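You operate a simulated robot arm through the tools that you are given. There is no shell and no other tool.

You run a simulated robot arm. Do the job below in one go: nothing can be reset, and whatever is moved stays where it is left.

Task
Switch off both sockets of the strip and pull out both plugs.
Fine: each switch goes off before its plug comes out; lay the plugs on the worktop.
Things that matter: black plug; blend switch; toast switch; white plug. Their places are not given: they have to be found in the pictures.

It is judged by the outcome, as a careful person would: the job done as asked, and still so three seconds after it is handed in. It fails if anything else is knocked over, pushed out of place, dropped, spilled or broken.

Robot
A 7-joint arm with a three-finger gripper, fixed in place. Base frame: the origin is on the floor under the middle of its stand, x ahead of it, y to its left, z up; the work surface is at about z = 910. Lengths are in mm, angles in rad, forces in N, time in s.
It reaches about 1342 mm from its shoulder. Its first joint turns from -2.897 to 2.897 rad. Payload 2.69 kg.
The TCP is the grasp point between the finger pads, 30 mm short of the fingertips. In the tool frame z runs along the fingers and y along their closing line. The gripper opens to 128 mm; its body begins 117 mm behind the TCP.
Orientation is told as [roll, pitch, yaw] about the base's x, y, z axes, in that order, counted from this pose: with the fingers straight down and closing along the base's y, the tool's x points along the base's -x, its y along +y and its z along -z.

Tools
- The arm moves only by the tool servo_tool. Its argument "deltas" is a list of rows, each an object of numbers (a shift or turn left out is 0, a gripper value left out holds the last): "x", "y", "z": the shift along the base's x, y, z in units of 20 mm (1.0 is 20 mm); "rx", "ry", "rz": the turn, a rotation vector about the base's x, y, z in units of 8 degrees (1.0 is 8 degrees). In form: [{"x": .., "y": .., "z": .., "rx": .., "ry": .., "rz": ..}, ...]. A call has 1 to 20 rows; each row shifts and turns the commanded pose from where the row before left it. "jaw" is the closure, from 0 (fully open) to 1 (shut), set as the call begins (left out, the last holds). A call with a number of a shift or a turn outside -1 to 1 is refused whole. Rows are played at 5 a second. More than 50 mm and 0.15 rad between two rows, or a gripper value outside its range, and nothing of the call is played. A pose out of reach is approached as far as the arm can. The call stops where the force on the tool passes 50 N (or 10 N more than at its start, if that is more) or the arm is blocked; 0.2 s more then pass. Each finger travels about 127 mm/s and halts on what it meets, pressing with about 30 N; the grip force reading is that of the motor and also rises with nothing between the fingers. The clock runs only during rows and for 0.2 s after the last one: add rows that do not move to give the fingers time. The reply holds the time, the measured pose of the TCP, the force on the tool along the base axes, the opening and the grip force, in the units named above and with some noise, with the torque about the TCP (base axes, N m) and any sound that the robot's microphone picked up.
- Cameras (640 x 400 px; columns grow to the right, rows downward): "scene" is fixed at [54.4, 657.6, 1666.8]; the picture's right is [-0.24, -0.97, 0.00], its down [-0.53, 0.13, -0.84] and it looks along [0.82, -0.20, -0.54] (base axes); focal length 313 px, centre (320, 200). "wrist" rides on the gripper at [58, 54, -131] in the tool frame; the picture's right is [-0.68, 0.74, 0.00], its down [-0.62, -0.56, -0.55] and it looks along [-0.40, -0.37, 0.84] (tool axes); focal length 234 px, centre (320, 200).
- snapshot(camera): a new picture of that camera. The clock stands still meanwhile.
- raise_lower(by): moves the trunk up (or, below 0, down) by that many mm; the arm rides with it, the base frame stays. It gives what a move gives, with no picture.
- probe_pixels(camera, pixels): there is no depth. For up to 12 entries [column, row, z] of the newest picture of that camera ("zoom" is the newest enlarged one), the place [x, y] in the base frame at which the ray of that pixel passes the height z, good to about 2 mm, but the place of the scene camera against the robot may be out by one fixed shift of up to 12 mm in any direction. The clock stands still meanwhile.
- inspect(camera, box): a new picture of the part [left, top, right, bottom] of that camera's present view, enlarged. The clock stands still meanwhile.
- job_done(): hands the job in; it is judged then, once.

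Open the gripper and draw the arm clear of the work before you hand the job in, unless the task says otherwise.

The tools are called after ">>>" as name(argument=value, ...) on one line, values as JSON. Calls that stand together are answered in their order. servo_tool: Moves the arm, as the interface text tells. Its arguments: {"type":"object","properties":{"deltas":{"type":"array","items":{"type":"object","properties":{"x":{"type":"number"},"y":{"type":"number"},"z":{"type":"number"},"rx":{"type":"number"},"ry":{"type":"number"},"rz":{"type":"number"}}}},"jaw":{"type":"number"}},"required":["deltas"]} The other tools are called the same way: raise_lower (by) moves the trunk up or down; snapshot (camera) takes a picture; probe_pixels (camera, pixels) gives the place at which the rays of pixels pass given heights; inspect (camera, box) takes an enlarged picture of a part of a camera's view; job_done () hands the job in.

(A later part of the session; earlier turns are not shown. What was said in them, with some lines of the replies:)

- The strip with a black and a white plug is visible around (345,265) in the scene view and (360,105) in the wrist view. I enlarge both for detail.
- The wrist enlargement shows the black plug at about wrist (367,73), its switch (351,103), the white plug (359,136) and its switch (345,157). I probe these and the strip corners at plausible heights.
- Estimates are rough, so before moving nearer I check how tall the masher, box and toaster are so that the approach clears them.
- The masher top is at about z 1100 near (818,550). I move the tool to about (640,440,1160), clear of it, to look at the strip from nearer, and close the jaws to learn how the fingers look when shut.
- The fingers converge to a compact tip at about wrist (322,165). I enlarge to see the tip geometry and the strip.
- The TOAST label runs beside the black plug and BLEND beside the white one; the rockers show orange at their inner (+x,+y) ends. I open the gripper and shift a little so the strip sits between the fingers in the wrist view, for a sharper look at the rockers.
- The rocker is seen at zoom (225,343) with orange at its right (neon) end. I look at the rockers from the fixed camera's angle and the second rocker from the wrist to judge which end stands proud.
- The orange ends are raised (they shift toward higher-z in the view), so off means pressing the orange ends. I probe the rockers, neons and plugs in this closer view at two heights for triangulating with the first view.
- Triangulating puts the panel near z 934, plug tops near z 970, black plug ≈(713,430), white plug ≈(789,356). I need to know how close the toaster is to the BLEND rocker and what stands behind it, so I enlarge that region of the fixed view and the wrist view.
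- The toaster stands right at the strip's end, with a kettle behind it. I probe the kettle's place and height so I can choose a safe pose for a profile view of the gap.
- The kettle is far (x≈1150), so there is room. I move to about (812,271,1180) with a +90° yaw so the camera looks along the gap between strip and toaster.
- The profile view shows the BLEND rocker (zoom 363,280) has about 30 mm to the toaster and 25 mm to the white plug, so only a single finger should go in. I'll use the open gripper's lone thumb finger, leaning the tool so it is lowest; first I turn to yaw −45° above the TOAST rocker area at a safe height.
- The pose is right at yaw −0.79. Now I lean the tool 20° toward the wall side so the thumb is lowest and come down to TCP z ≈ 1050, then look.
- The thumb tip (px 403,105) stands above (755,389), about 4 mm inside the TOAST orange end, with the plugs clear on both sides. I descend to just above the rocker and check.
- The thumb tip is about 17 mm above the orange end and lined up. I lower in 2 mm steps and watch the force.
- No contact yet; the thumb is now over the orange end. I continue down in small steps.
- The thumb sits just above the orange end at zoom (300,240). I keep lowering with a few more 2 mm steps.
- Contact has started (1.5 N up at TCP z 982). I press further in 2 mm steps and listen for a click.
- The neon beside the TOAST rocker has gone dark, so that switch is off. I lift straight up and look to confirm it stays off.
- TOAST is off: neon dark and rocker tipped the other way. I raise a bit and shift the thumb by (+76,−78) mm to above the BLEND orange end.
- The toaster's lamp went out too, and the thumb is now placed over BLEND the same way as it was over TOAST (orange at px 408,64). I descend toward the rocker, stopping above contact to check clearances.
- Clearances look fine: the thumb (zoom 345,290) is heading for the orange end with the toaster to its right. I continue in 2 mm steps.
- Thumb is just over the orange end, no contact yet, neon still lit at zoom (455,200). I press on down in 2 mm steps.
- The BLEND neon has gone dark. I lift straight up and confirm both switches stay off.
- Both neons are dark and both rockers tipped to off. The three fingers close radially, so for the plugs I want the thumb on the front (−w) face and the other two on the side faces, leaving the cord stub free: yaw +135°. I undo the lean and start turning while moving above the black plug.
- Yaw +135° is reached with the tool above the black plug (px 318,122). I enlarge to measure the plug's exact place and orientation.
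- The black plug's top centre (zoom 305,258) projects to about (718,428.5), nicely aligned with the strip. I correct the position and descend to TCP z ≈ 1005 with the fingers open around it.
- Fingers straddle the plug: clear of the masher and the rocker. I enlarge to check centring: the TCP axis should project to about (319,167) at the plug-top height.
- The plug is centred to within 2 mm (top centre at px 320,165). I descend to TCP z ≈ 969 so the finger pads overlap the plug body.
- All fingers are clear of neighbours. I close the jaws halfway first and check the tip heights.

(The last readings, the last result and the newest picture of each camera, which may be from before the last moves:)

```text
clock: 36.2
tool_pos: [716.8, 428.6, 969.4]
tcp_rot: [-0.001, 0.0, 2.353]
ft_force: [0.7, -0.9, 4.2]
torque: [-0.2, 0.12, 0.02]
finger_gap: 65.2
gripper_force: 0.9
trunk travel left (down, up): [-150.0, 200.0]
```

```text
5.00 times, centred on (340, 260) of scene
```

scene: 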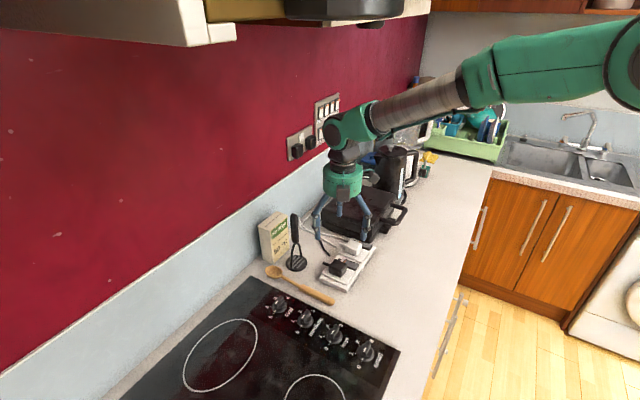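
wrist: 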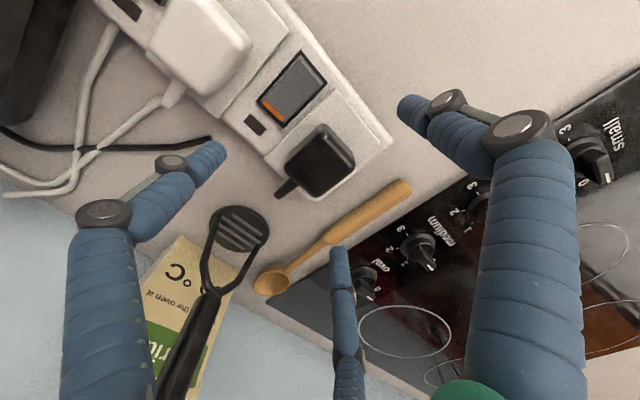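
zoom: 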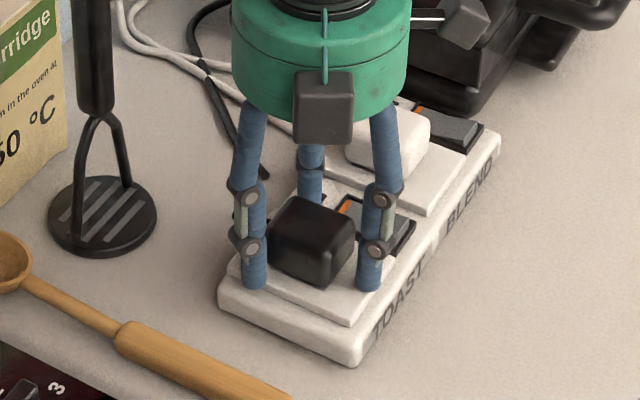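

A 4 N upward force shows a fingertip just resting on the plate, so I raise 5 mm, then close fully on the plug.

>>> servo_tool(deltas=[{"z": 0.25}, {}])

>>> servo_tool(deltas=[{}, {}, {}, {}], jaw=1.0)

>>> inspect(camera="wrist", box=[200, 80, 440, 260])

>>> inspect(camera="scene", box=[290, 220, 390, 300])

```text
clock: 36.8
tool_pos: [717.5, 427.3, 973.4]
tcp_rot: [0.0, -0.001, 2.355]
ft_force: [0.2, 0.3, 0.2]
torque: [0.03, 0.0, -0.01]
finger_gap: 64.0
gripper_force: 0.1
trunk travel left (down, up): [-150.0, 200.0]
```

```text
clock: 37.8
tool_pos: [718.3, 428.4, 973.7]
tcp_rot: [-0.001, 0.0, 2.354]
ft_force: [0.5, -0.1, -1.5]
torque: [0.02, 0.02, 0.0]
finger_gap: 48.8
gripper_force: 29.7
trunk travel left (down, up): [-150.0, 200.0]
heard: snap
```

```text
2.22 times, centred on (320, 170) of wrist
```

zoom: 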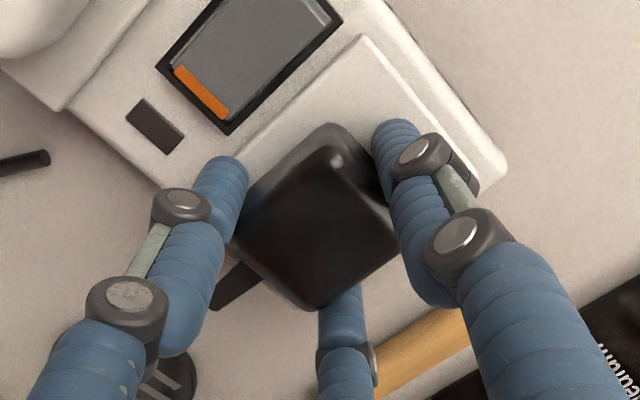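

```text
5.00 times, centred on (340, 260) of scene
```

zoom: 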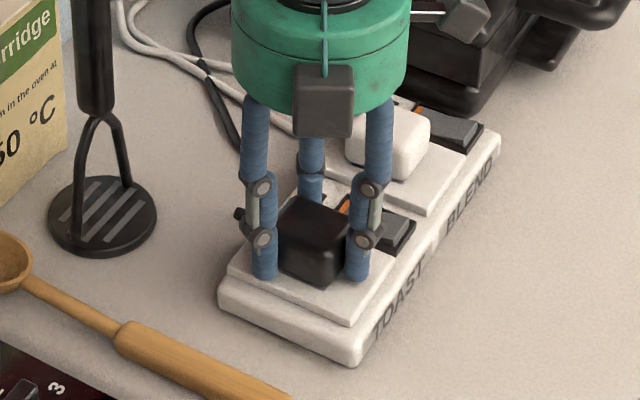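

Grip is firm (29.7 N, gap 48.8) and a "snap" was heard, so I look closely before pulling.

>>> inspect(camera="wrist", box=[260, 110, 380, 220])

>>> inspect(camera="scene", box=[320, 240, 390, 290])

```text
3.64 times, centred on (320, 165) of wrist
```

zoom: 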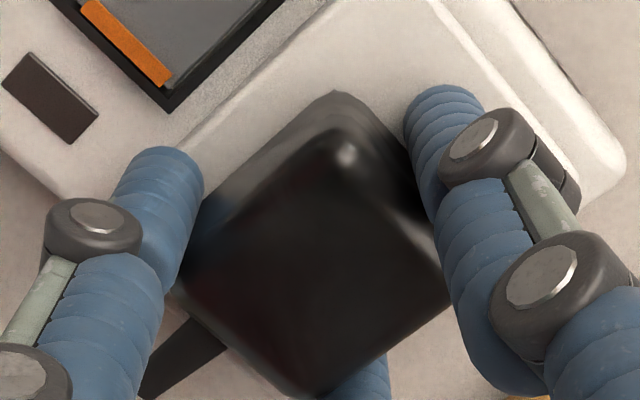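

```text
8.00 times, centred on (355, 265) of scene
```

zoom: 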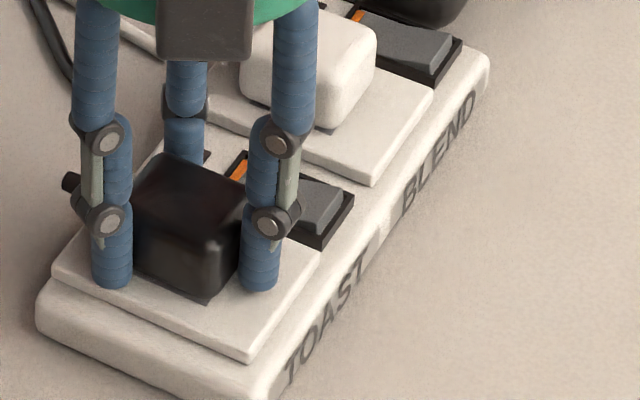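

The plug is held squarely, and the strip and rocker are unchanged. I pull straight up slowly and watch the force.

>>> servo_tool(deltas=[{"z": 0.1}, {"z": 0.1}, {"z": 0.1}, {"z": 0.1}])

>>> inspect(camera="scene", box=[320, 240, 390, 290])

```text
clock: 38.8
tool_pos: [717.4, 427.6, 981.2]
tcp_rot: [0.002, 0.001, 2.354]
ft_force: [0.9, 0.2, -0.2]
torque: [-0.01, -0.01, 0.01]
finger_gap: 49.1
gripper_force: 30.0
trunk travel left (down, up): [-150.0, 200.0]
```

```text
8.00 times, centred on (355, 265) of scene
```

zoom: 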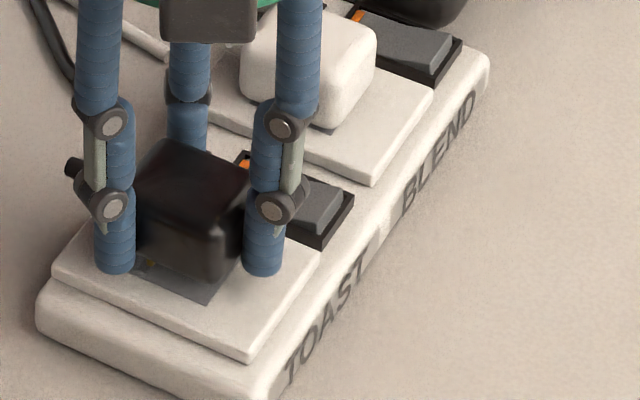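

The plug rises freely with the gripper (pins visible beneath it, strip staying put). I lift it well clear.

>>> servo_tool(deltas=[{"z": 0.2}, {"z": 0.3}, {"z": 0.5}, {"z": 0.5}, {"z": 0.6}, {"z": 0.6}, {"z": 0.6}, {}])

>>> snapshot(camera="wrist")

>>> inspect(camera="scene", box=[290, 190, 410, 300])

```text
clock: 40.6
tool_pos: [716.3, 428.2, 1047.5]
tcp_rot: [0.001, 0.001, 2.353]
ft_force: [0.2, -0.3, -0.4]
torque: [0.0, -0.02, -0.03]
finger_gap: 49.1
gripper_force: 30.0
trunk travel left (down, up): [-150.0, 200.0]
```

```text
taken
```

wrist: 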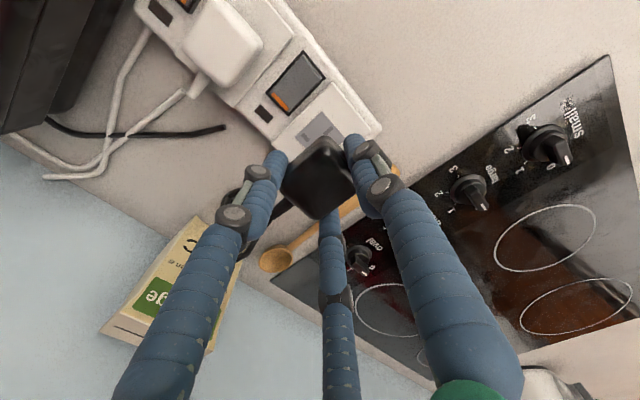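

```text
3.64 times, centred on (350, 245) of scene
```

zoom: 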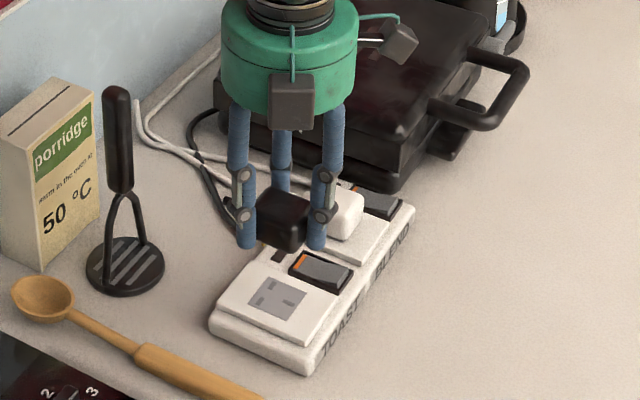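

The black plug is out with the socket holes bare at zoom (280,297). I carry it at this height to the free worktop in front of the strip, around (601,304).

>>> servo_tool(deltas=[{"x": -0.3, "y": -0.32}, {"x": -0.64, "y": -0.69}, {"x": -0.64, "y": -0.69}, {"x": -0.64, "y": -0.69}, {"x": -0.64, "y": -0.69}, {"x": -0.64, "y": -0.69}, {"x": -0.64, "y": -0.69}, {"x": -0.64, "y": -0.69}, {"x": -0.64, "y": -0.69}, {"x": -0.35, "y": -0.37}, {}])

>>> snapshot(camera="wrist")

>>> snapshot(camera="scene")

```text
clock: 43.0
tool_pos: [600.3, 303.6, 1048.5]
tcp_rot: [0.001, 0.0, 2.354]
ft_force: [-0.4, 0.1, -0.6]
torque: [-0.01, -0.03, -0.01]
finger_gap: 48.9
gripper_force: 29.6
trunk travel left (down, up): [-150.0, 200.0]
```

```text
taken
```

wrist: 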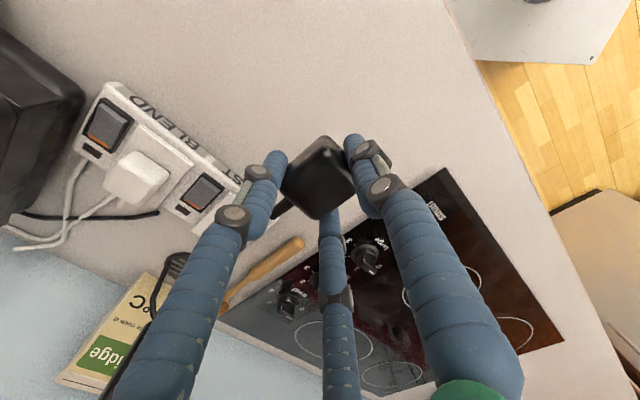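

```text
taken
```

scene: 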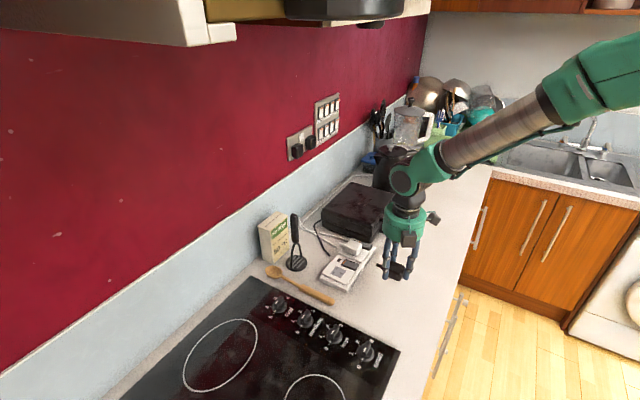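

The area below is bare worktop between strip and hob. I lower to TCP z ≈ 980, then in small steps until the pins touch.

>>> servo_tool(deltas=[{"z": -0.7}, {"z": -0.7}, {"z": -0.7}, {"z": -0.7}, {"z": -0.5}, {}])

>>> servo_tool(deltas=[{"z": -0.1}, {"z": -0.1}, {"z": -0.1}, {"z": -0.1}])

>>> inspect(camera="scene", box=[350, 230, 450, 300])

```text
clock: 44.4
tool_pos: [601.6, 304.1, 981.2]
tcp_rot: [-0.001, 0.0, 2.355]
ft_force: [0.9, 0.3, -0.1]
torque: [-0.03, 0.04, 0.03]
finger_gap: 48.7
gripper_force: 30.1
trunk travel left (down, up): [-150.0, 200.0]
```

```text
clock: 45.4
tool_pos: [602.6, 303.2, 973.6]
tcp_rot: [-0.001, -0.002, 2.352]
ft_force: [0.1, -0.7, 0.2]
torque: [0.02, -0.01, 0.0]
finger_gap: 49.2
gripper_force: 30.4
trunk travel left (down, up): [-150.0, 200.0]
```

```text
5.71 times, centred on (400, 265) of scene
```

zoom: 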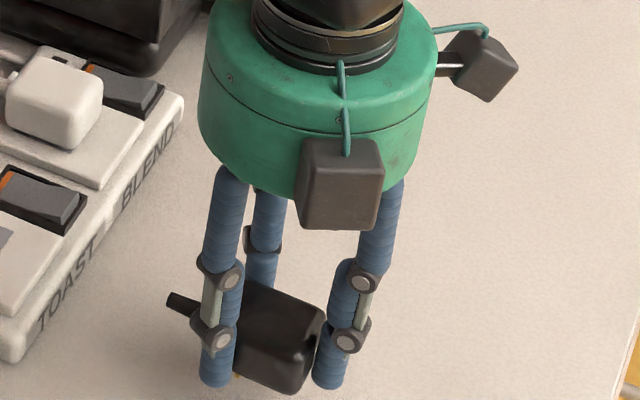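

No contact yet at TCP z 973.6; the plug's pins are still above the top. I continue down in 2 mm steps.

>>> servo_tool(deltas=[{"z": -0.1}, {"z": -0.1}, {"z": -0.1}, {"z": -0.1}])

```text
clock: 46.4
tool_pos: [603.3, 303.8, 965.0]
tcp_rot: [0.0, -0.001, 2.354]
ft_force: [-0.7, 0.8, -0.1]
torque: [0.0, 0.0, -0.01]
finger_gap: 48.9
gripper_force: 30.0
trunk travel left (down, up): [-150.0, 200.0]
```

>>> servo_tool(deltas=[{"z": -0.1}, {"z": -0.1}, {"z": -0.1}])

>>> inspect(camera="scene", box=[350, 230, 450, 300])

```text
clock: 47.2
tool_pos: [602.7, 304.3, 961.4]
tcp_rot: [-0.001, 0.001, 2.354]
ft_force: [-0.1, 0.6, -1.0]
torque: [-0.01, -0.03, 0.01]
finger_gap: 48.9
gripper_force: 30.3
trunk travel left (down, up): [-150.0, 200.0]
```

```text
5.71 times, centred on (400, 265) of scene
```

zoom: 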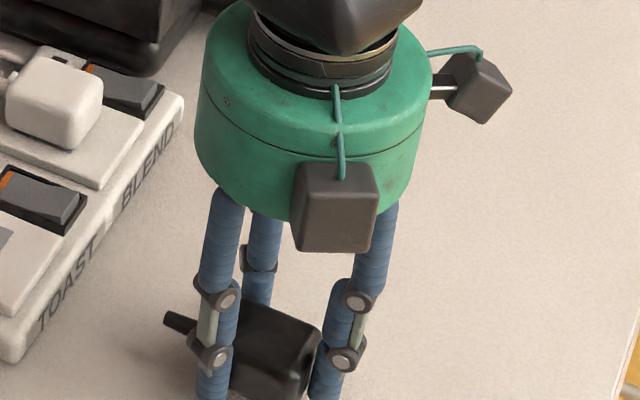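

Still no contact; I look lower in the frame to see the pins relative to the worktop.

>>> inspect(camera="scene", box=[370, 260, 430, 310])

>>> inspect(camera="wrist", box=[260, 100, 380, 230])

```text
8.00 times, centred on (400, 285) of scene
```

zoom: 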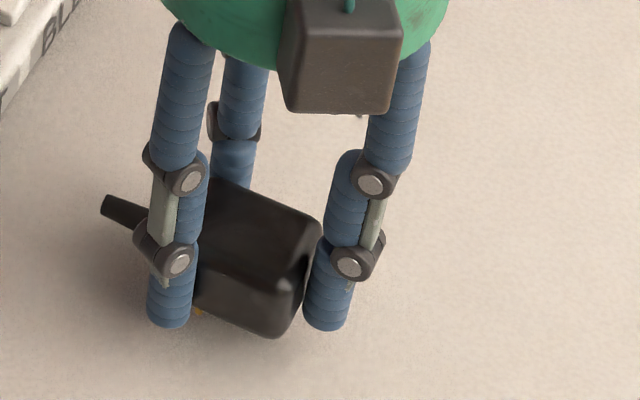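

```text
3.08 times, centred on (320, 165) of wrist
```

zoom: 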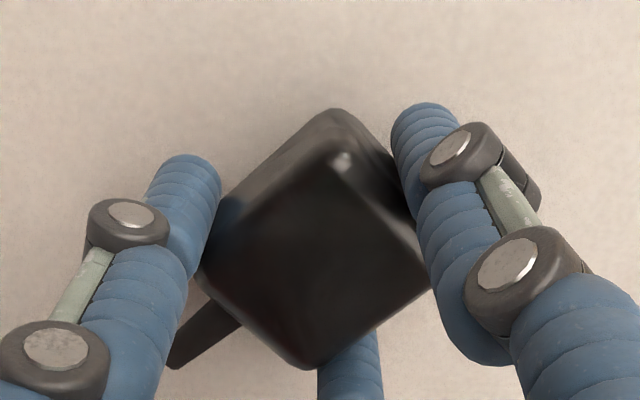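

The shadow shows it is nearly down. I keep stepping down 2 mm at a time.

>>> servo_tool(deltas=[{"z": -0.1}, {"z": -0.1}, {"z": -0.1}])

```text
clock: 48.0
tool_pos: [602.3, 303.6, 954.3]
tcp_rot: [0.001, -0.002, 2.353]
ft_force: [0.4, 0.7, -0.1]
torque: [0.0, -0.02, -0.01]
finger_gap: 48.9
gripper_force: 29.8
trunk travel left (down, up): [-150.0, 200.0]
```

>>> servo_tool(deltas=[{"z": -0.1}, {"z": -0.1}, {"z": -0.1}])

>>> inspect(camera="scene", box=[370, 260, 430, 310])

```text
clock: 48.8
tool_pos: [602.0, 303.7, 946.9]
tcp_rot: [0.001, 0.0, 2.351]
ft_force: [1.1, -0.3, -0.4]
torque: [0.04, -0.01, 0.02]
finger_gap: 49.0
gripper_force: 29.5
trunk travel left (down, up): [-150.0, 200.0]
```

```text
8.00 times, centred on (400, 285) of scene
```

zoom: 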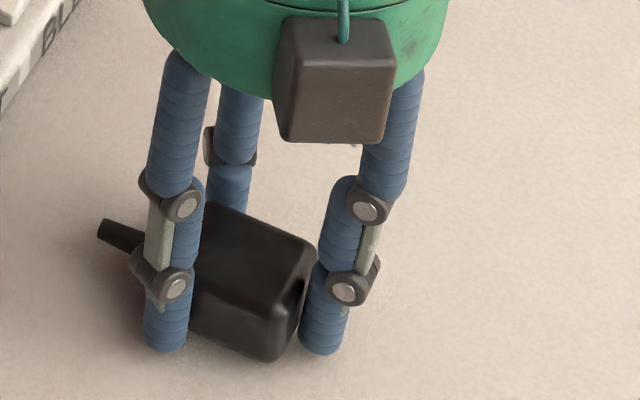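

Still free at TCP z 947. I go on in 1 mm steps, watching for the first contact.

>>> servo_tool(deltas=[{"z": -0.05}, {"z": -0.05}, {"z": -0.05}])

```text
clock: 49.6
tool_pos: [601.7, 304.7, 945.4]
tcp_rot: [-0.001, 0.0, 2.353]
ft_force: [-0.6, -1.0, -0.9]
torque: [0.04, -0.02, 0.02]
finger_gap: 49.2
gripper_force: 29.5
trunk travel left (down, up): [-150.0, 200.0]
```

>>> servo_tool(deltas=[{"z": -0.05}, {"z": -0.05}, {"z": -0.05}])

>>> inspect(camera="scene", box=[370, 260, 430, 310])

>>> inspect(camera="wrist", box=[260, 100, 380, 230])

```text
clock: 50.4
tool_pos: [602.2, 303.4, 943.3]
tcp_rot: [-0.002, -0.001, 2.353]
ft_force: [-0.2, 1.0, 6.1]
torque: [0.0, 0.14, -0.01]
finger_gap: 48.9
gripper_force: 30.4
trunk travel left (down, up): [-150.0, 200.0]
```

```text
8.00 times, centred on (400, 285) of scene
```

zoom: 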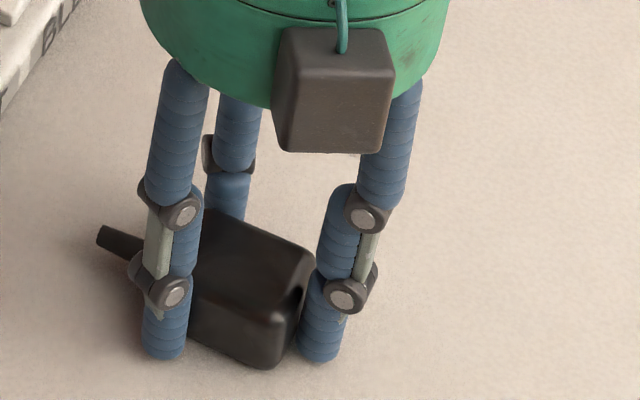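

```text
3.08 times, centred on (320, 165) of wrist
```

zoom: 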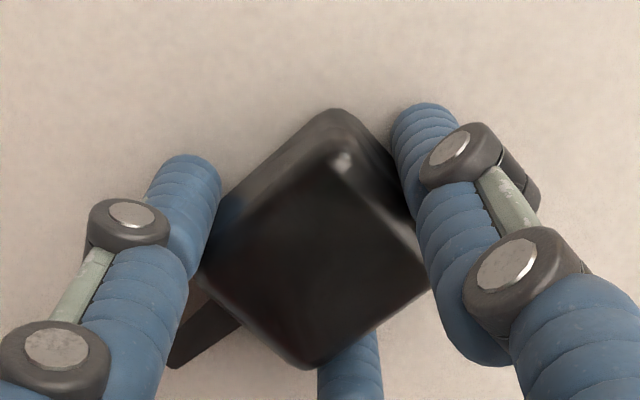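

Contact: 6 N at TCP z 943, so the plug is on the worktop. I ease up by 1 mm and open the fingers partway to release it.

>>> servo_tool(deltas=[{"z": 0.05}, {}, {}, {}], jaw=0.4)

>>> inspect(camera="scene", box=[370, 260, 430, 310])

>>> inspect(camera="wrist", box=[230, 80, 410, 250])

```text
clock: 51.4
tool_pos: [601.2, 303.1, 942.5]
tcp_rot: [0.0, 0.0, 2.354]
ft_force: [-0.5, -0.4, -0.2]
torque: [-0.02, -0.02, 0.01]
finger_gap: 76.8
gripper_force: 0.1
trunk travel left (down, up): [-150.0, 200.0]
```

```text
8.00 times, centred on (400, 285) of scene
```

zoom: 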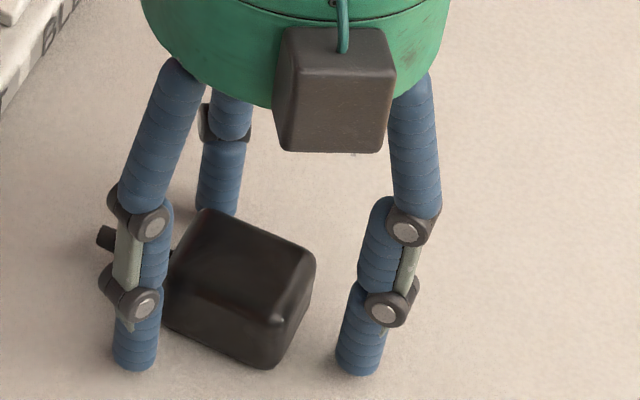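

```text
2.35 times, centred on (320, 165) of wrist
```

zoom: 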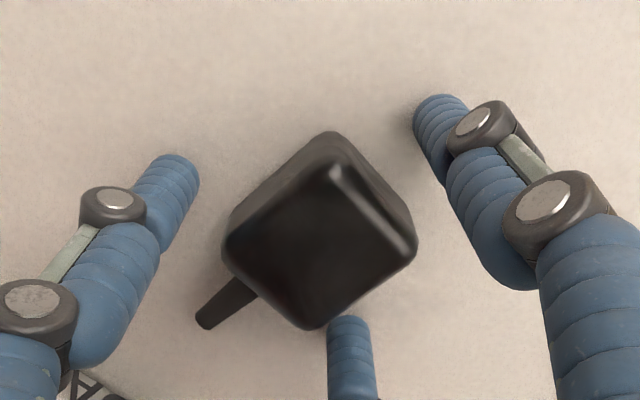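

The plug stands free on the worktop. I open fully and lift straight up.

>>> servo_tool(deltas=[{}, {}, {"z": 0.3}, {"z": 0.7}, {"z": 0.9}, {"z": 0.9}, {"z": 0.9}, {"z": 0.9}, {"z": 0.9}, {"z": 0.9}, {"z": 0.9}], jaw=0.0)

>>> snapshot(camera="wrist")

>>> inspect(camera="scene", box=[310, 220, 430, 310])

```text
clock: 53.8
tool_pos: [602.6, 304.4, 1089.6]
tcp_rot: [-0.001, -0.001, 2.353]
ft_force: [-0.1, -0.1, -0.7]
torque: [0.01, -0.02, -0.02]
finger_gap: 127.8
gripper_force: 0.1
trunk travel left (down, up): [-150.0, 200.0]
```

```text
taken
```

wrist: 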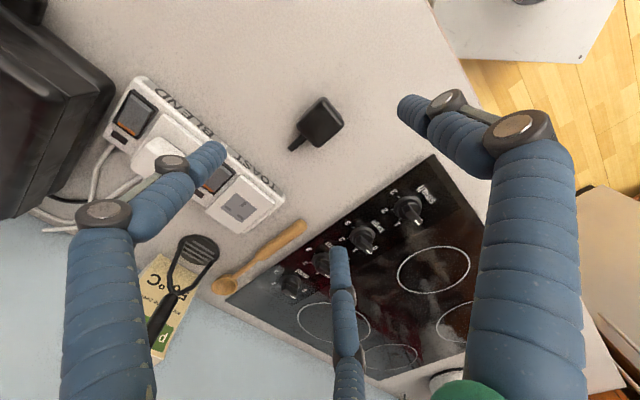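

```text
4.44 times, centred on (370, 265) of scene
```

zoom: 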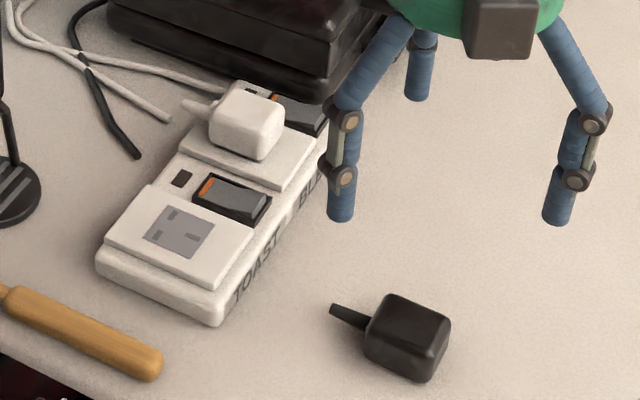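

The black plug lies on the worktop, undisturbed socket strip behind. Next I move above the white plug, about (792,353,1120), keeping the same yaw.

>>> servo_tool(deltas=[{"x": 0.5, "y": 0.13, "z": 0.5}, {"x": 0.85, "y": 0.22, "z": 0.5}, {"x": 0.85, "y": 0.22, "z": 0.5}, {"x": 0.85, "y": 0.22}, {"x": 0.85, "y": 0.22}, {"x": 0.85, "y": 0.22}, {"x": 0.85, "y": 0.22}, {"x": 0.85, "y": 0.22}, {"x": 0.85, "y": 0.22}, {"x": 0.85, "y": 0.22}, {"x": 0.85, "y": 0.22}, {"x": 0.5, "y": 0.12}, {}])

>>> snapshot(camera="wrist")

>>> inspect(camera="wrist", box=[240, 60, 400, 160])

```text
clock: 56.6
tool_pos: [791.9, 352.4, 1119.7]
tcp_rot: [0.001, 0.0, 2.353]
ft_force: [0.5, 0.1, -0.3]
torque: [-0.02, 0.01, 0.03]
finger_gap: 127.9
gripper_force: 0.1
trunk travel left (down, up): [-150.0, 200.0]
```

```text
taken
```

wrist: 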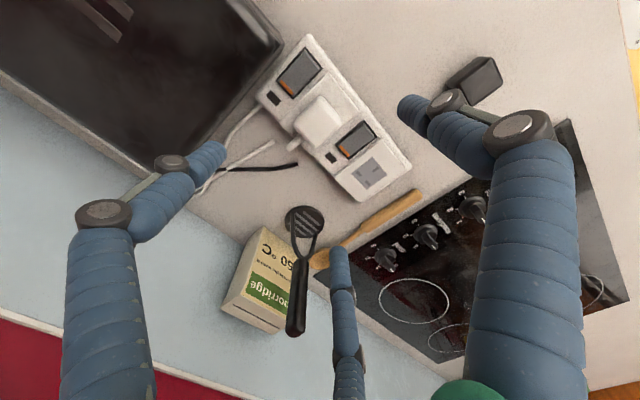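

```text
4.00 times, centred on (320, 110) of wrist
```

zoom: 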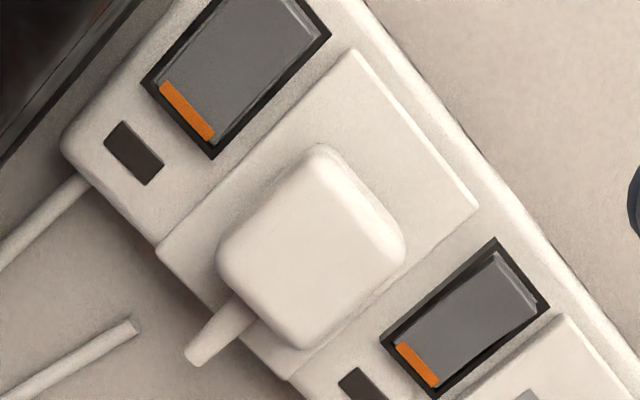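

The white plug's top centre is at zoom (310,257), which puts it at about (794,351). I preclose the fingers to ~84 mm gap to keep well clear of the toaster, centre, and descend to TCP z ≈ 1008.

>>> servo_tool(deltas=[{"x": 0.12, "y": -0.07}, {}, {"z": -0.6}, {"z": -0.8}, {"z": -0.8}, {"z": -0.8}, {"z": -0.8}, {"z": -0.8}, {"z": -0.6}, {"z": -0.4}, {}], jaw=0.35)

>>> inspect(camera="wrist", box=[200, 80, 440, 260])

>>> inspect(camera="scene", box=[310, 190, 410, 270])

```text
clock: 59.0
tool_pos: [794.5, 352.2, 1005.8]
tcp_rot: [0.0, -0.001, 2.352]
ft_force: [-0.3, -0.2, -0.7]
torque: [-0.01, -0.02, 0.01]
finger_gap: 83.4
gripper_force: 0.0
trunk travel left (down, up): [-150.0, 200.0]
```

```text
2.22 times, centred on (320, 170) of wrist
```

zoom: 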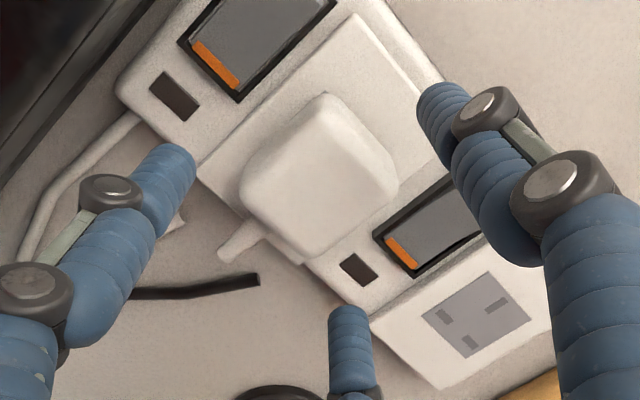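

```text
5.00 times, centred on (360, 230) of scene
```

zoom: 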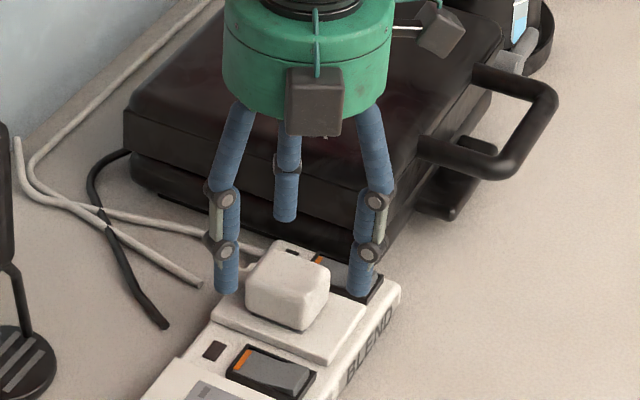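

Well centred (plug at px 319,162; 2 mm correction in y), with clear space to the toaster. I descend to TCP z ≈ 975.

>>> servo_tool(deltas=[{"y": -0.1, "z": -0.4}, {"z": -0.5}, {"z": -0.4}, {"z": -0.2}, {}])

>>> inspect(camera="wrist", box=[200, 80, 440, 260])

>>> inspect(camera="scene", box=[310, 190, 410, 270])

```text
clock: 60.2
tool_pos: [795.1, 348.7, 977.8]
tcp_rot: [0.0, 0.0, 2.352]
ft_force: [-0.5, 0.2, -0.6]
torque: [-0.03, 0.02, -0.01]
finger_gap: 83.3
gripper_force: 0.0
trunk travel left (down, up): [-150.0, 200.0]
```

```text
2.22 times, centred on (320, 170) of wrist
```

zoom: 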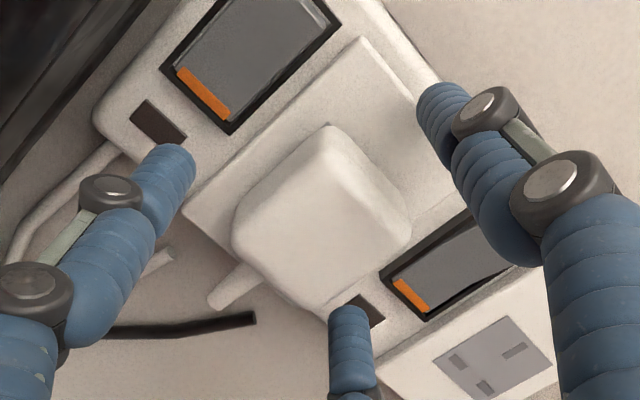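

```text
5.00 times, centred on (360, 230) of scene
```

zoom: 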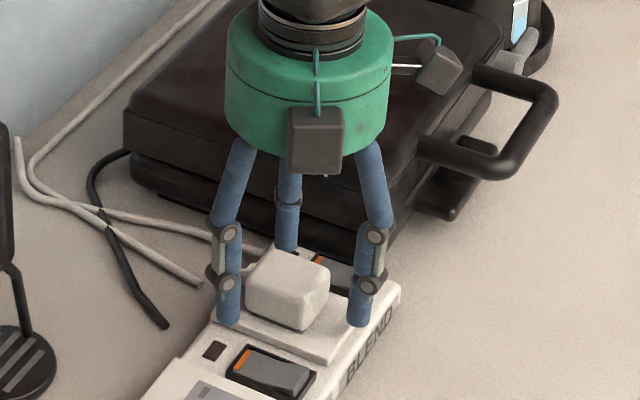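

Fingers straddle the white plug with nothing touched. I lower 3 mm more and close in two stages.

>>> servo_tool(deltas=[{"z": -0.15}, {}])

>>> servo_tool(deltas=[{}, {}, {}], jaw=0.52)

>>> inspect(camera="wrist", box=[200, 80, 440, 260])

```text
clock: 60.8
tool_pos: [795.3, 349.6, 974.5]
tcp_rot: [0.002, 0.0, 2.353]
ft_force: [0.1, -0.1, 0.5]
torque: [0.0, -0.02, 0.0]
finger_gap: 83.5
gripper_force: 0.0
trunk travel left (down, up): [-150.0, 200.0]
```

```text
clock: 61.6
tool_pos: [793.8, 350.1, 974.4]
tcp_rot: [0.0, 0.0, 2.354]
ft_force: [0.3, -0.6, 0.1]
torque: [0.02, 0.01, 0.01]
finger_gap: 61.3
gripper_force: 0.0
trunk travel left (down, up): [-150.0, 200.0]
```

```text
2.22 times, centred on (320, 170) of wrist
```

zoom: 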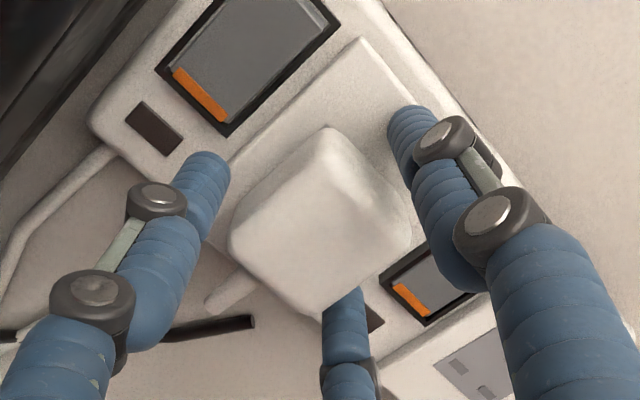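

No fingertip load; all three fingers are close around the plug. I close fully to grip it.

>>> servo_tool(deltas=[{}, {}, {}, {}], jaw=1.0)

>>> inspect(camera="wrist", box=[200, 80, 440, 260])

>>> inspect(camera="scene", box=[310, 190, 410, 270])

```text
clock: 62.6
tool_pos: [794.8, 348.5, 974.1]
tcp_rot: [0.001, 0.0, 2.351]
ft_force: [0.7, -0.1, 0.3]
torque: [0.0, -0.02, -0.01]
finger_gap: 48.8
gripper_force: 29.9
trunk travel left (down, up): [-150.0, 200.0]
heard: snap
```

```text
2.22 times, centred on (320, 170) of wrist
```

zoom: 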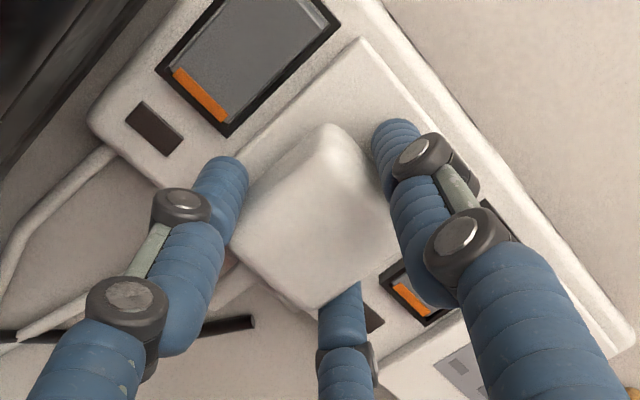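

```text
5.00 times, centred on (360, 230) of scene
```

zoom: 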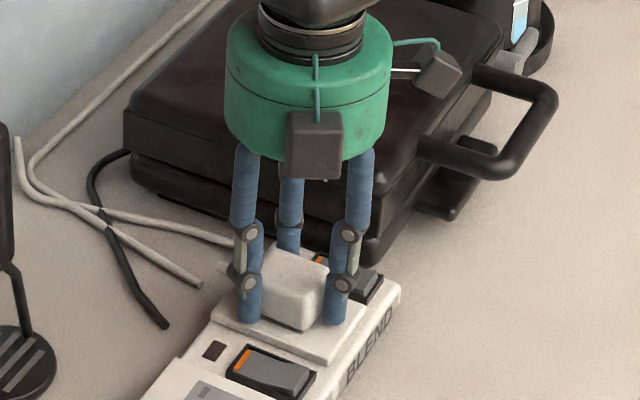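

The white plug is gripped the same way (29.9 N, same snap as the black one). I lift slowly, then clear.

>>> servo_tool(deltas=[{"z": 0.1}, {"z": 0.1}, {"z": 0.1}, {"z": 0.1}, {"z": 0.2}, {"z": 0.3}])

>>> inspect(camera="scene", box=[310, 190, 410, 270])

```text
clock: 64.0
tool_pos: [793.8, 351.5, 991.8]
tcp_rot: [-0.001, -0.001, 2.352]
ft_force: [-0.3, 0.5, -0.8]
torque: [0.01, 0.02, 0.0]
finger_gap: 48.8
gripper_force: 30.2
trunk travel left (down, up): [-150.0, 200.0]
```

```text
5.00 times, centred on (360, 230) of scene
```

zoom: 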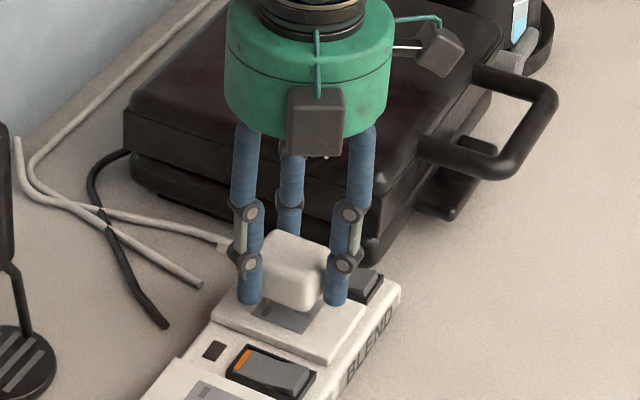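

The white plug is out and rising freely. I lift to about z 1058 and carry it to the free worktop at about (682,223), beyond the black plug.

>>> servo_tool(deltas=[{"z": 0.4}, {"z": 0.6}, {"z": 0.7}, {"z": 0.8}, {"z": 0.8}, {"x": -0.3, "y": -0.35}, {"x": -0.6, "y": -0.69}, {"x": -0.6, "y": -0.69}, {"x": -0.6, "y": -0.69}, {"x": -0.6, "y": -0.69}, {"x": -0.6, "y": -0.69}, {"x": -0.6, "y": -0.69}, {"x": -0.6, "y": -0.69}, {"x": -0.6, "y": -0.69}, {"x": -0.48, "y": -0.57}, {}])

>>> snapshot(camera="wrist")

>>> inspect(camera="scene", box=[310, 190, 470, 300])

```text
clock: 67.4
tool_pos: [681.4, 221.2, 1057.8]
tcp_rot: [0.001, 0.0, 2.353]
ft_force: [-1.1, -0.1, 0.0]
torque: [0.0, -0.02, 0.01]
finger_gap: 49.0
gripper_force: 29.4
trunk travel left (down, up): [-150.0, 200.0]
```

```text
taken
```

wrist: 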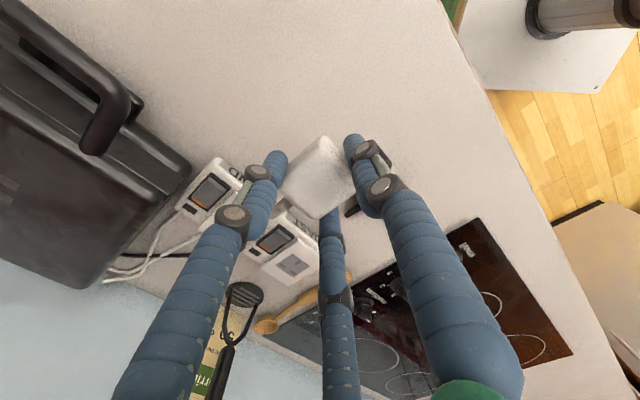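

```text
3.64 times, centred on (390, 245) of scene
```

zoom: 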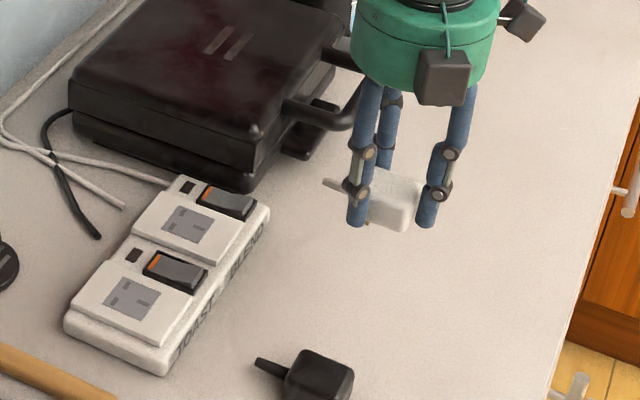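

Both sockets are now empty and the spot below is bare. I lower toward the worktop, contact expected near TCP z 944.

>>> servo_tool(deltas=[{"z": -0.6}, {"z": -0.8}, {"z": -0.8}, {"z": -0.8}, {"z": -0.8}, {"z": -0.6}, {"z": -0.4}, {"z": -0.2}, {}])

>>> inspect(camera="scene", box=[370, 220, 460, 290])

>>> inspect(camera="wrist", box=[230, 80, 410, 250])

```text
clock: 69.4
tool_pos: [683.4, 219.8, 957.4]
tcp_rot: [0.0, 0.0, 2.355]
ft_force: [-0.1, 0.5, -1.1]
torque: [0.02, 0.02, -0.01]
finger_gap: 49.1
gripper_force: 29.6
trunk travel left (down, up): [-150.0, 200.0]
```

```text
5.71 times, centred on (415, 255) of scene
```

zoom: 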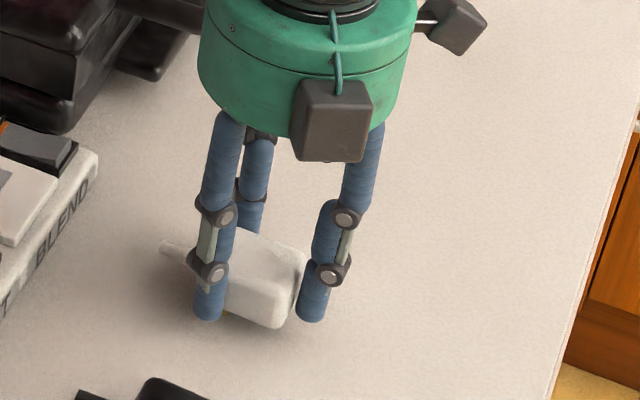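

```text
2.35 times, centred on (320, 165) of wrist
```

zoom: 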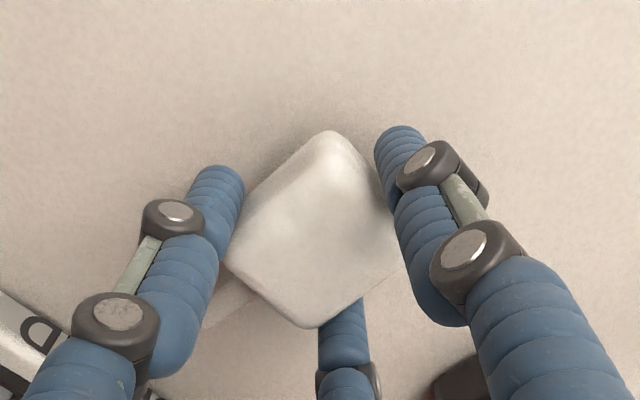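

The plug hovers a little above the worktop. I continue in 2 mm then 1 mm steps until it touches.

>>> servo_tool(deltas=[{"z": -0.1}, {"z": -0.1}, {"z": -0.1}, {"z": -0.1}, {"z": -0.1}])

>>> servo_tool(deltas=[{"z": -0.05}, {"z": -0.05}])

```text
clock: 70.6
tool_pos: [684.0, 221.1, 945.3]
tcp_rot: [-0.002, 0.0, 2.353]
ft_force: [-0.7, 0.3, -0.5]
torque: [0.03, -0.01, 0.02]
finger_gap: 48.9
gripper_force: 29.8
trunk travel left (down, up): [-150.0, 200.0]
```

```text
clock: 71.2
tool_pos: [682.4, 221.2, 946.3]
tcp_rot: [-0.002, 0.0, 2.354]
ft_force: [-1.2, 0.2, -0.6]
torque: [0.02, -0.03, -0.02]
finger_gap: 48.8
gripper_force: 30.3
trunk travel left (down, up): [-150.0, 200.0]
```

No contact yet; a few more 1 mm steps.

>>> servo_tool(deltas=[{"z": -0.05}, {"z": -0.05}])

```text
clock: 71.8
tool_pos: [684.0, 220.5, 944.8]
tcp_rot: [0.0, 0.0, 2.353]
ft_force: [0.7, -2.8, 4.7]
torque: [-0.08, 0.07, -0.01]
finger_gap: 48.8
gripper_force: 30.0
trunk travel left (down, up): [-150.0, 200.0]
```

Contact at 4.7 N, so the white plug is on the worktop. I open the fingers partway to release it and look.

>>> servo_tool(deltas=[{}, {}, {}, {}], jaw=0.4)

>>> inspect(camera="wrist", box=[230, 80, 410, 250])

>>> inspect(camera="scene", box=[370, 220, 460, 290])

```text
clock: 72.8
tool_pos: [682.1, 221.6, 942.6]
tcp_rot: [0.0, 0.0, 2.352]
ft_force: [0.4, -0.6, 0.6]
torque: [-0.01, 0.02, 0.01]
finger_gap: 76.9
gripper_force: 0.0
trunk travel left (down, up): [-150.0, 200.0]
```

```text
2.35 times, centred on (320, 165) of wrist
```

zoom: 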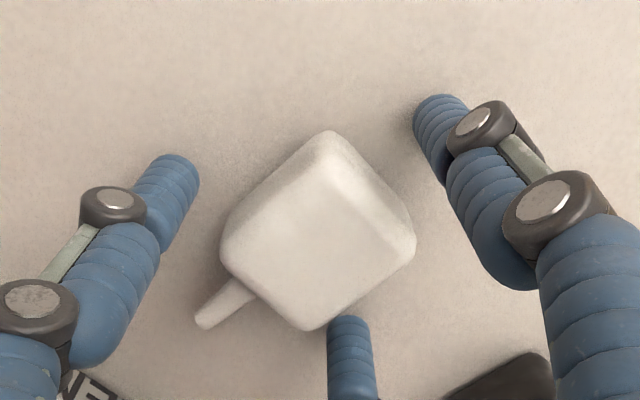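

```text
5.71 times, centred on (415, 255) of scene
```

zoom: 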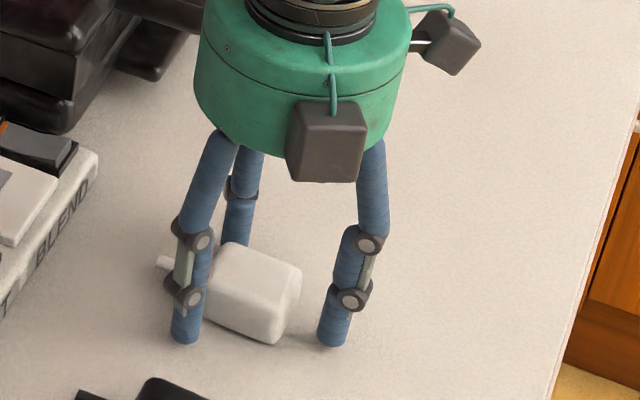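

The white plug sits free. I open a bit more and lift straight up, then open fully once well above everything.

>>> servo_tool(deltas=[{}, {}, {"z": 0.3}, {"z": 0.7}, {"z": 0.9}, {"z": 0.9}, {"z": 0.9}, {"z": 0.9}, {"z": 0.9}, {"z": 0.9}, {"z": 0.9}, {"z": 0.9}], jaw=0.25)

>>> servo_tool(deltas=[{"z": 0.9, "x": -0.3, "y": -0.6}, {"z": 0.9, "x": -0.5, "y": -0.8}, {"z": 0.9, "x": -0.5, "y": -0.8}, {"z": 0.9, "x": -0.5, "y": -0.8}, {"z": 0.9, "x": -0.5, "y": -0.8}, {"x": -0.5, "y": -0.8}, {"x": -0.5, "y": -0.8}, {}, {}], jaw=0.0)

>>> snapshot(camera="scene")

>>> snapshot(camera="wrist")

>>> inspect(camera="scene", box=[250, 190, 450, 320])

```text
clock: 75.4
tool_pos: [683.3, 221.4, 1107.8]
tcp_rot: [0.0, 0.0, 2.352]
ft_force: [0.3, -0.2, 0.2]
torque: [-0.02, -0.01, 0.01]
finger_gap: 96.0
gripper_force: 0.0
trunk travel left (down, up): [-150.0, 200.0]
```

```text
clock: 77.4
tool_pos: [616.8, 113.2, 1197.7]
tcp_rot: [0.0, 0.0, 2.353]
ft_force: [-0.6, -0.1, 0.0]
torque: [-0.01, 0.02, -0.02]
finger_gap: 128.2
gripper_force: 0.1
trunk travel left (down, up): [-150.0, 200.0]
```

```text
taken
```

scene: 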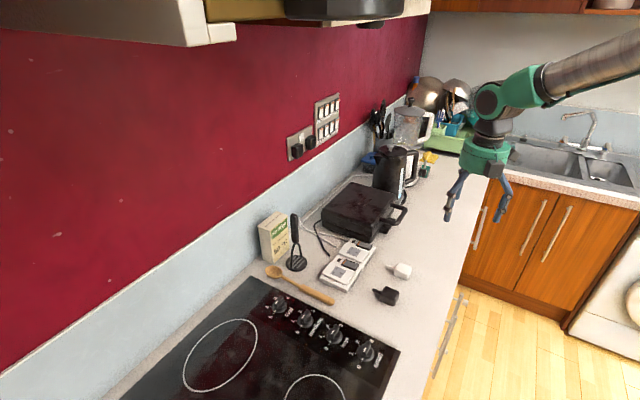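

```text
taken
```

wrist: 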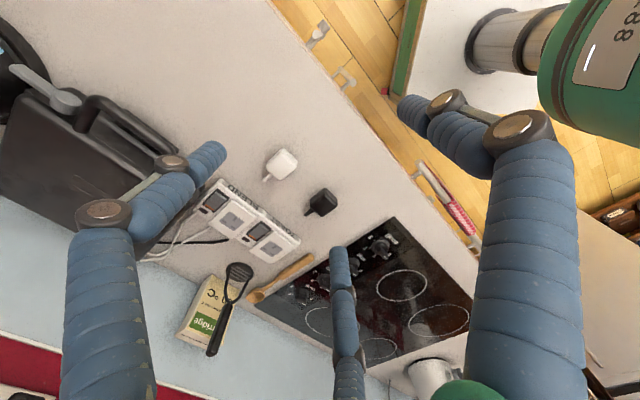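

```text
3.08 times, centred on (350, 255) of scene
```

zoom: 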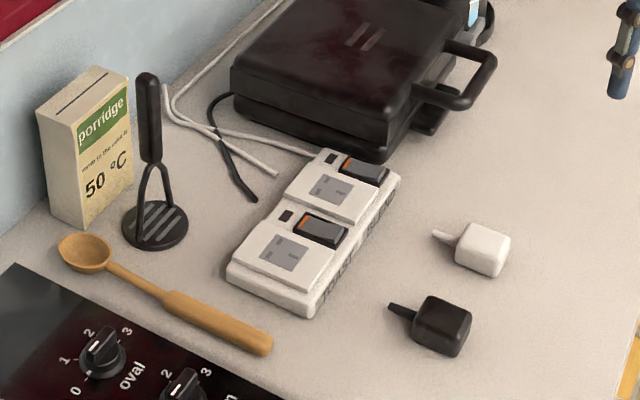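

Both plugs lie on the worktop, everything else stands where it was. One last close look at the switches and neons before handing in.

>>> inspect(camera="scene", box=[315, 230, 385, 295])

>>> inspect(camera="wrist", box=[190, 140, 350, 270])

```text
6.15 times, centred on (350, 262) of scene
```

zoom: 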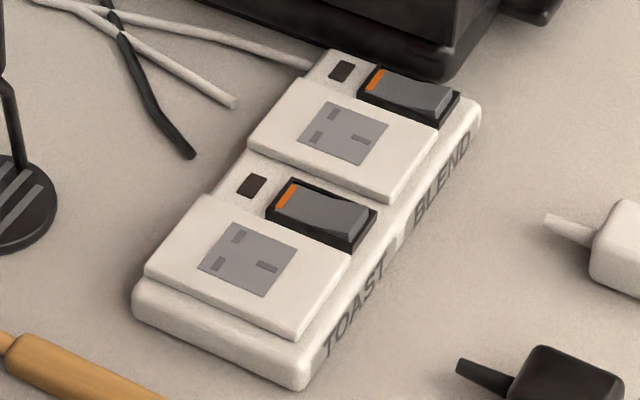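

```text
3.08 times, centred on (270, 205) of wrist
```

zoom: 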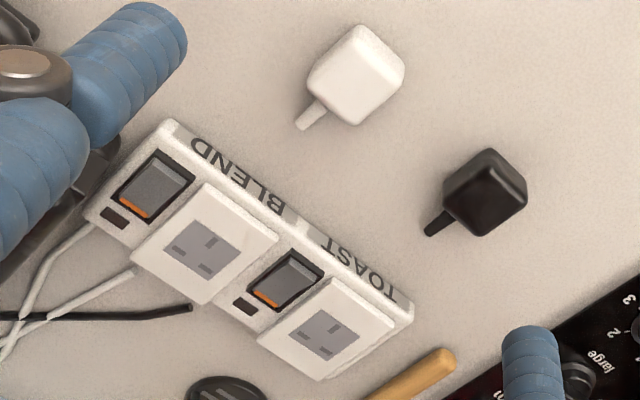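

Both neons are dark, both rockers are tipped to off, both sockets are empty and both plugs rest on the worktop; the gripper is open and clear. I hand the job in.

>>> job_done()

```text
The job is handed in.
```

Both sockets are switched off and both plugs are out, lying on the worktop in front of the strip. The job is handed in.

- **Switches:** I switched off TOAST first, then BLEND, before touching either plug. Both neon lights went dark and were still dark in the last pictures.
- **Plugs:** I pulled the black plug first, then the white one. There was a snap sound each time the gripper closed on a plug, and each then lifted out without resistance. The strip did not move.
- **Everything else:** In the final pictures the toaster, kettle, masher, porridge box and spoon stand where they were. The gripper is open and clear of the work.
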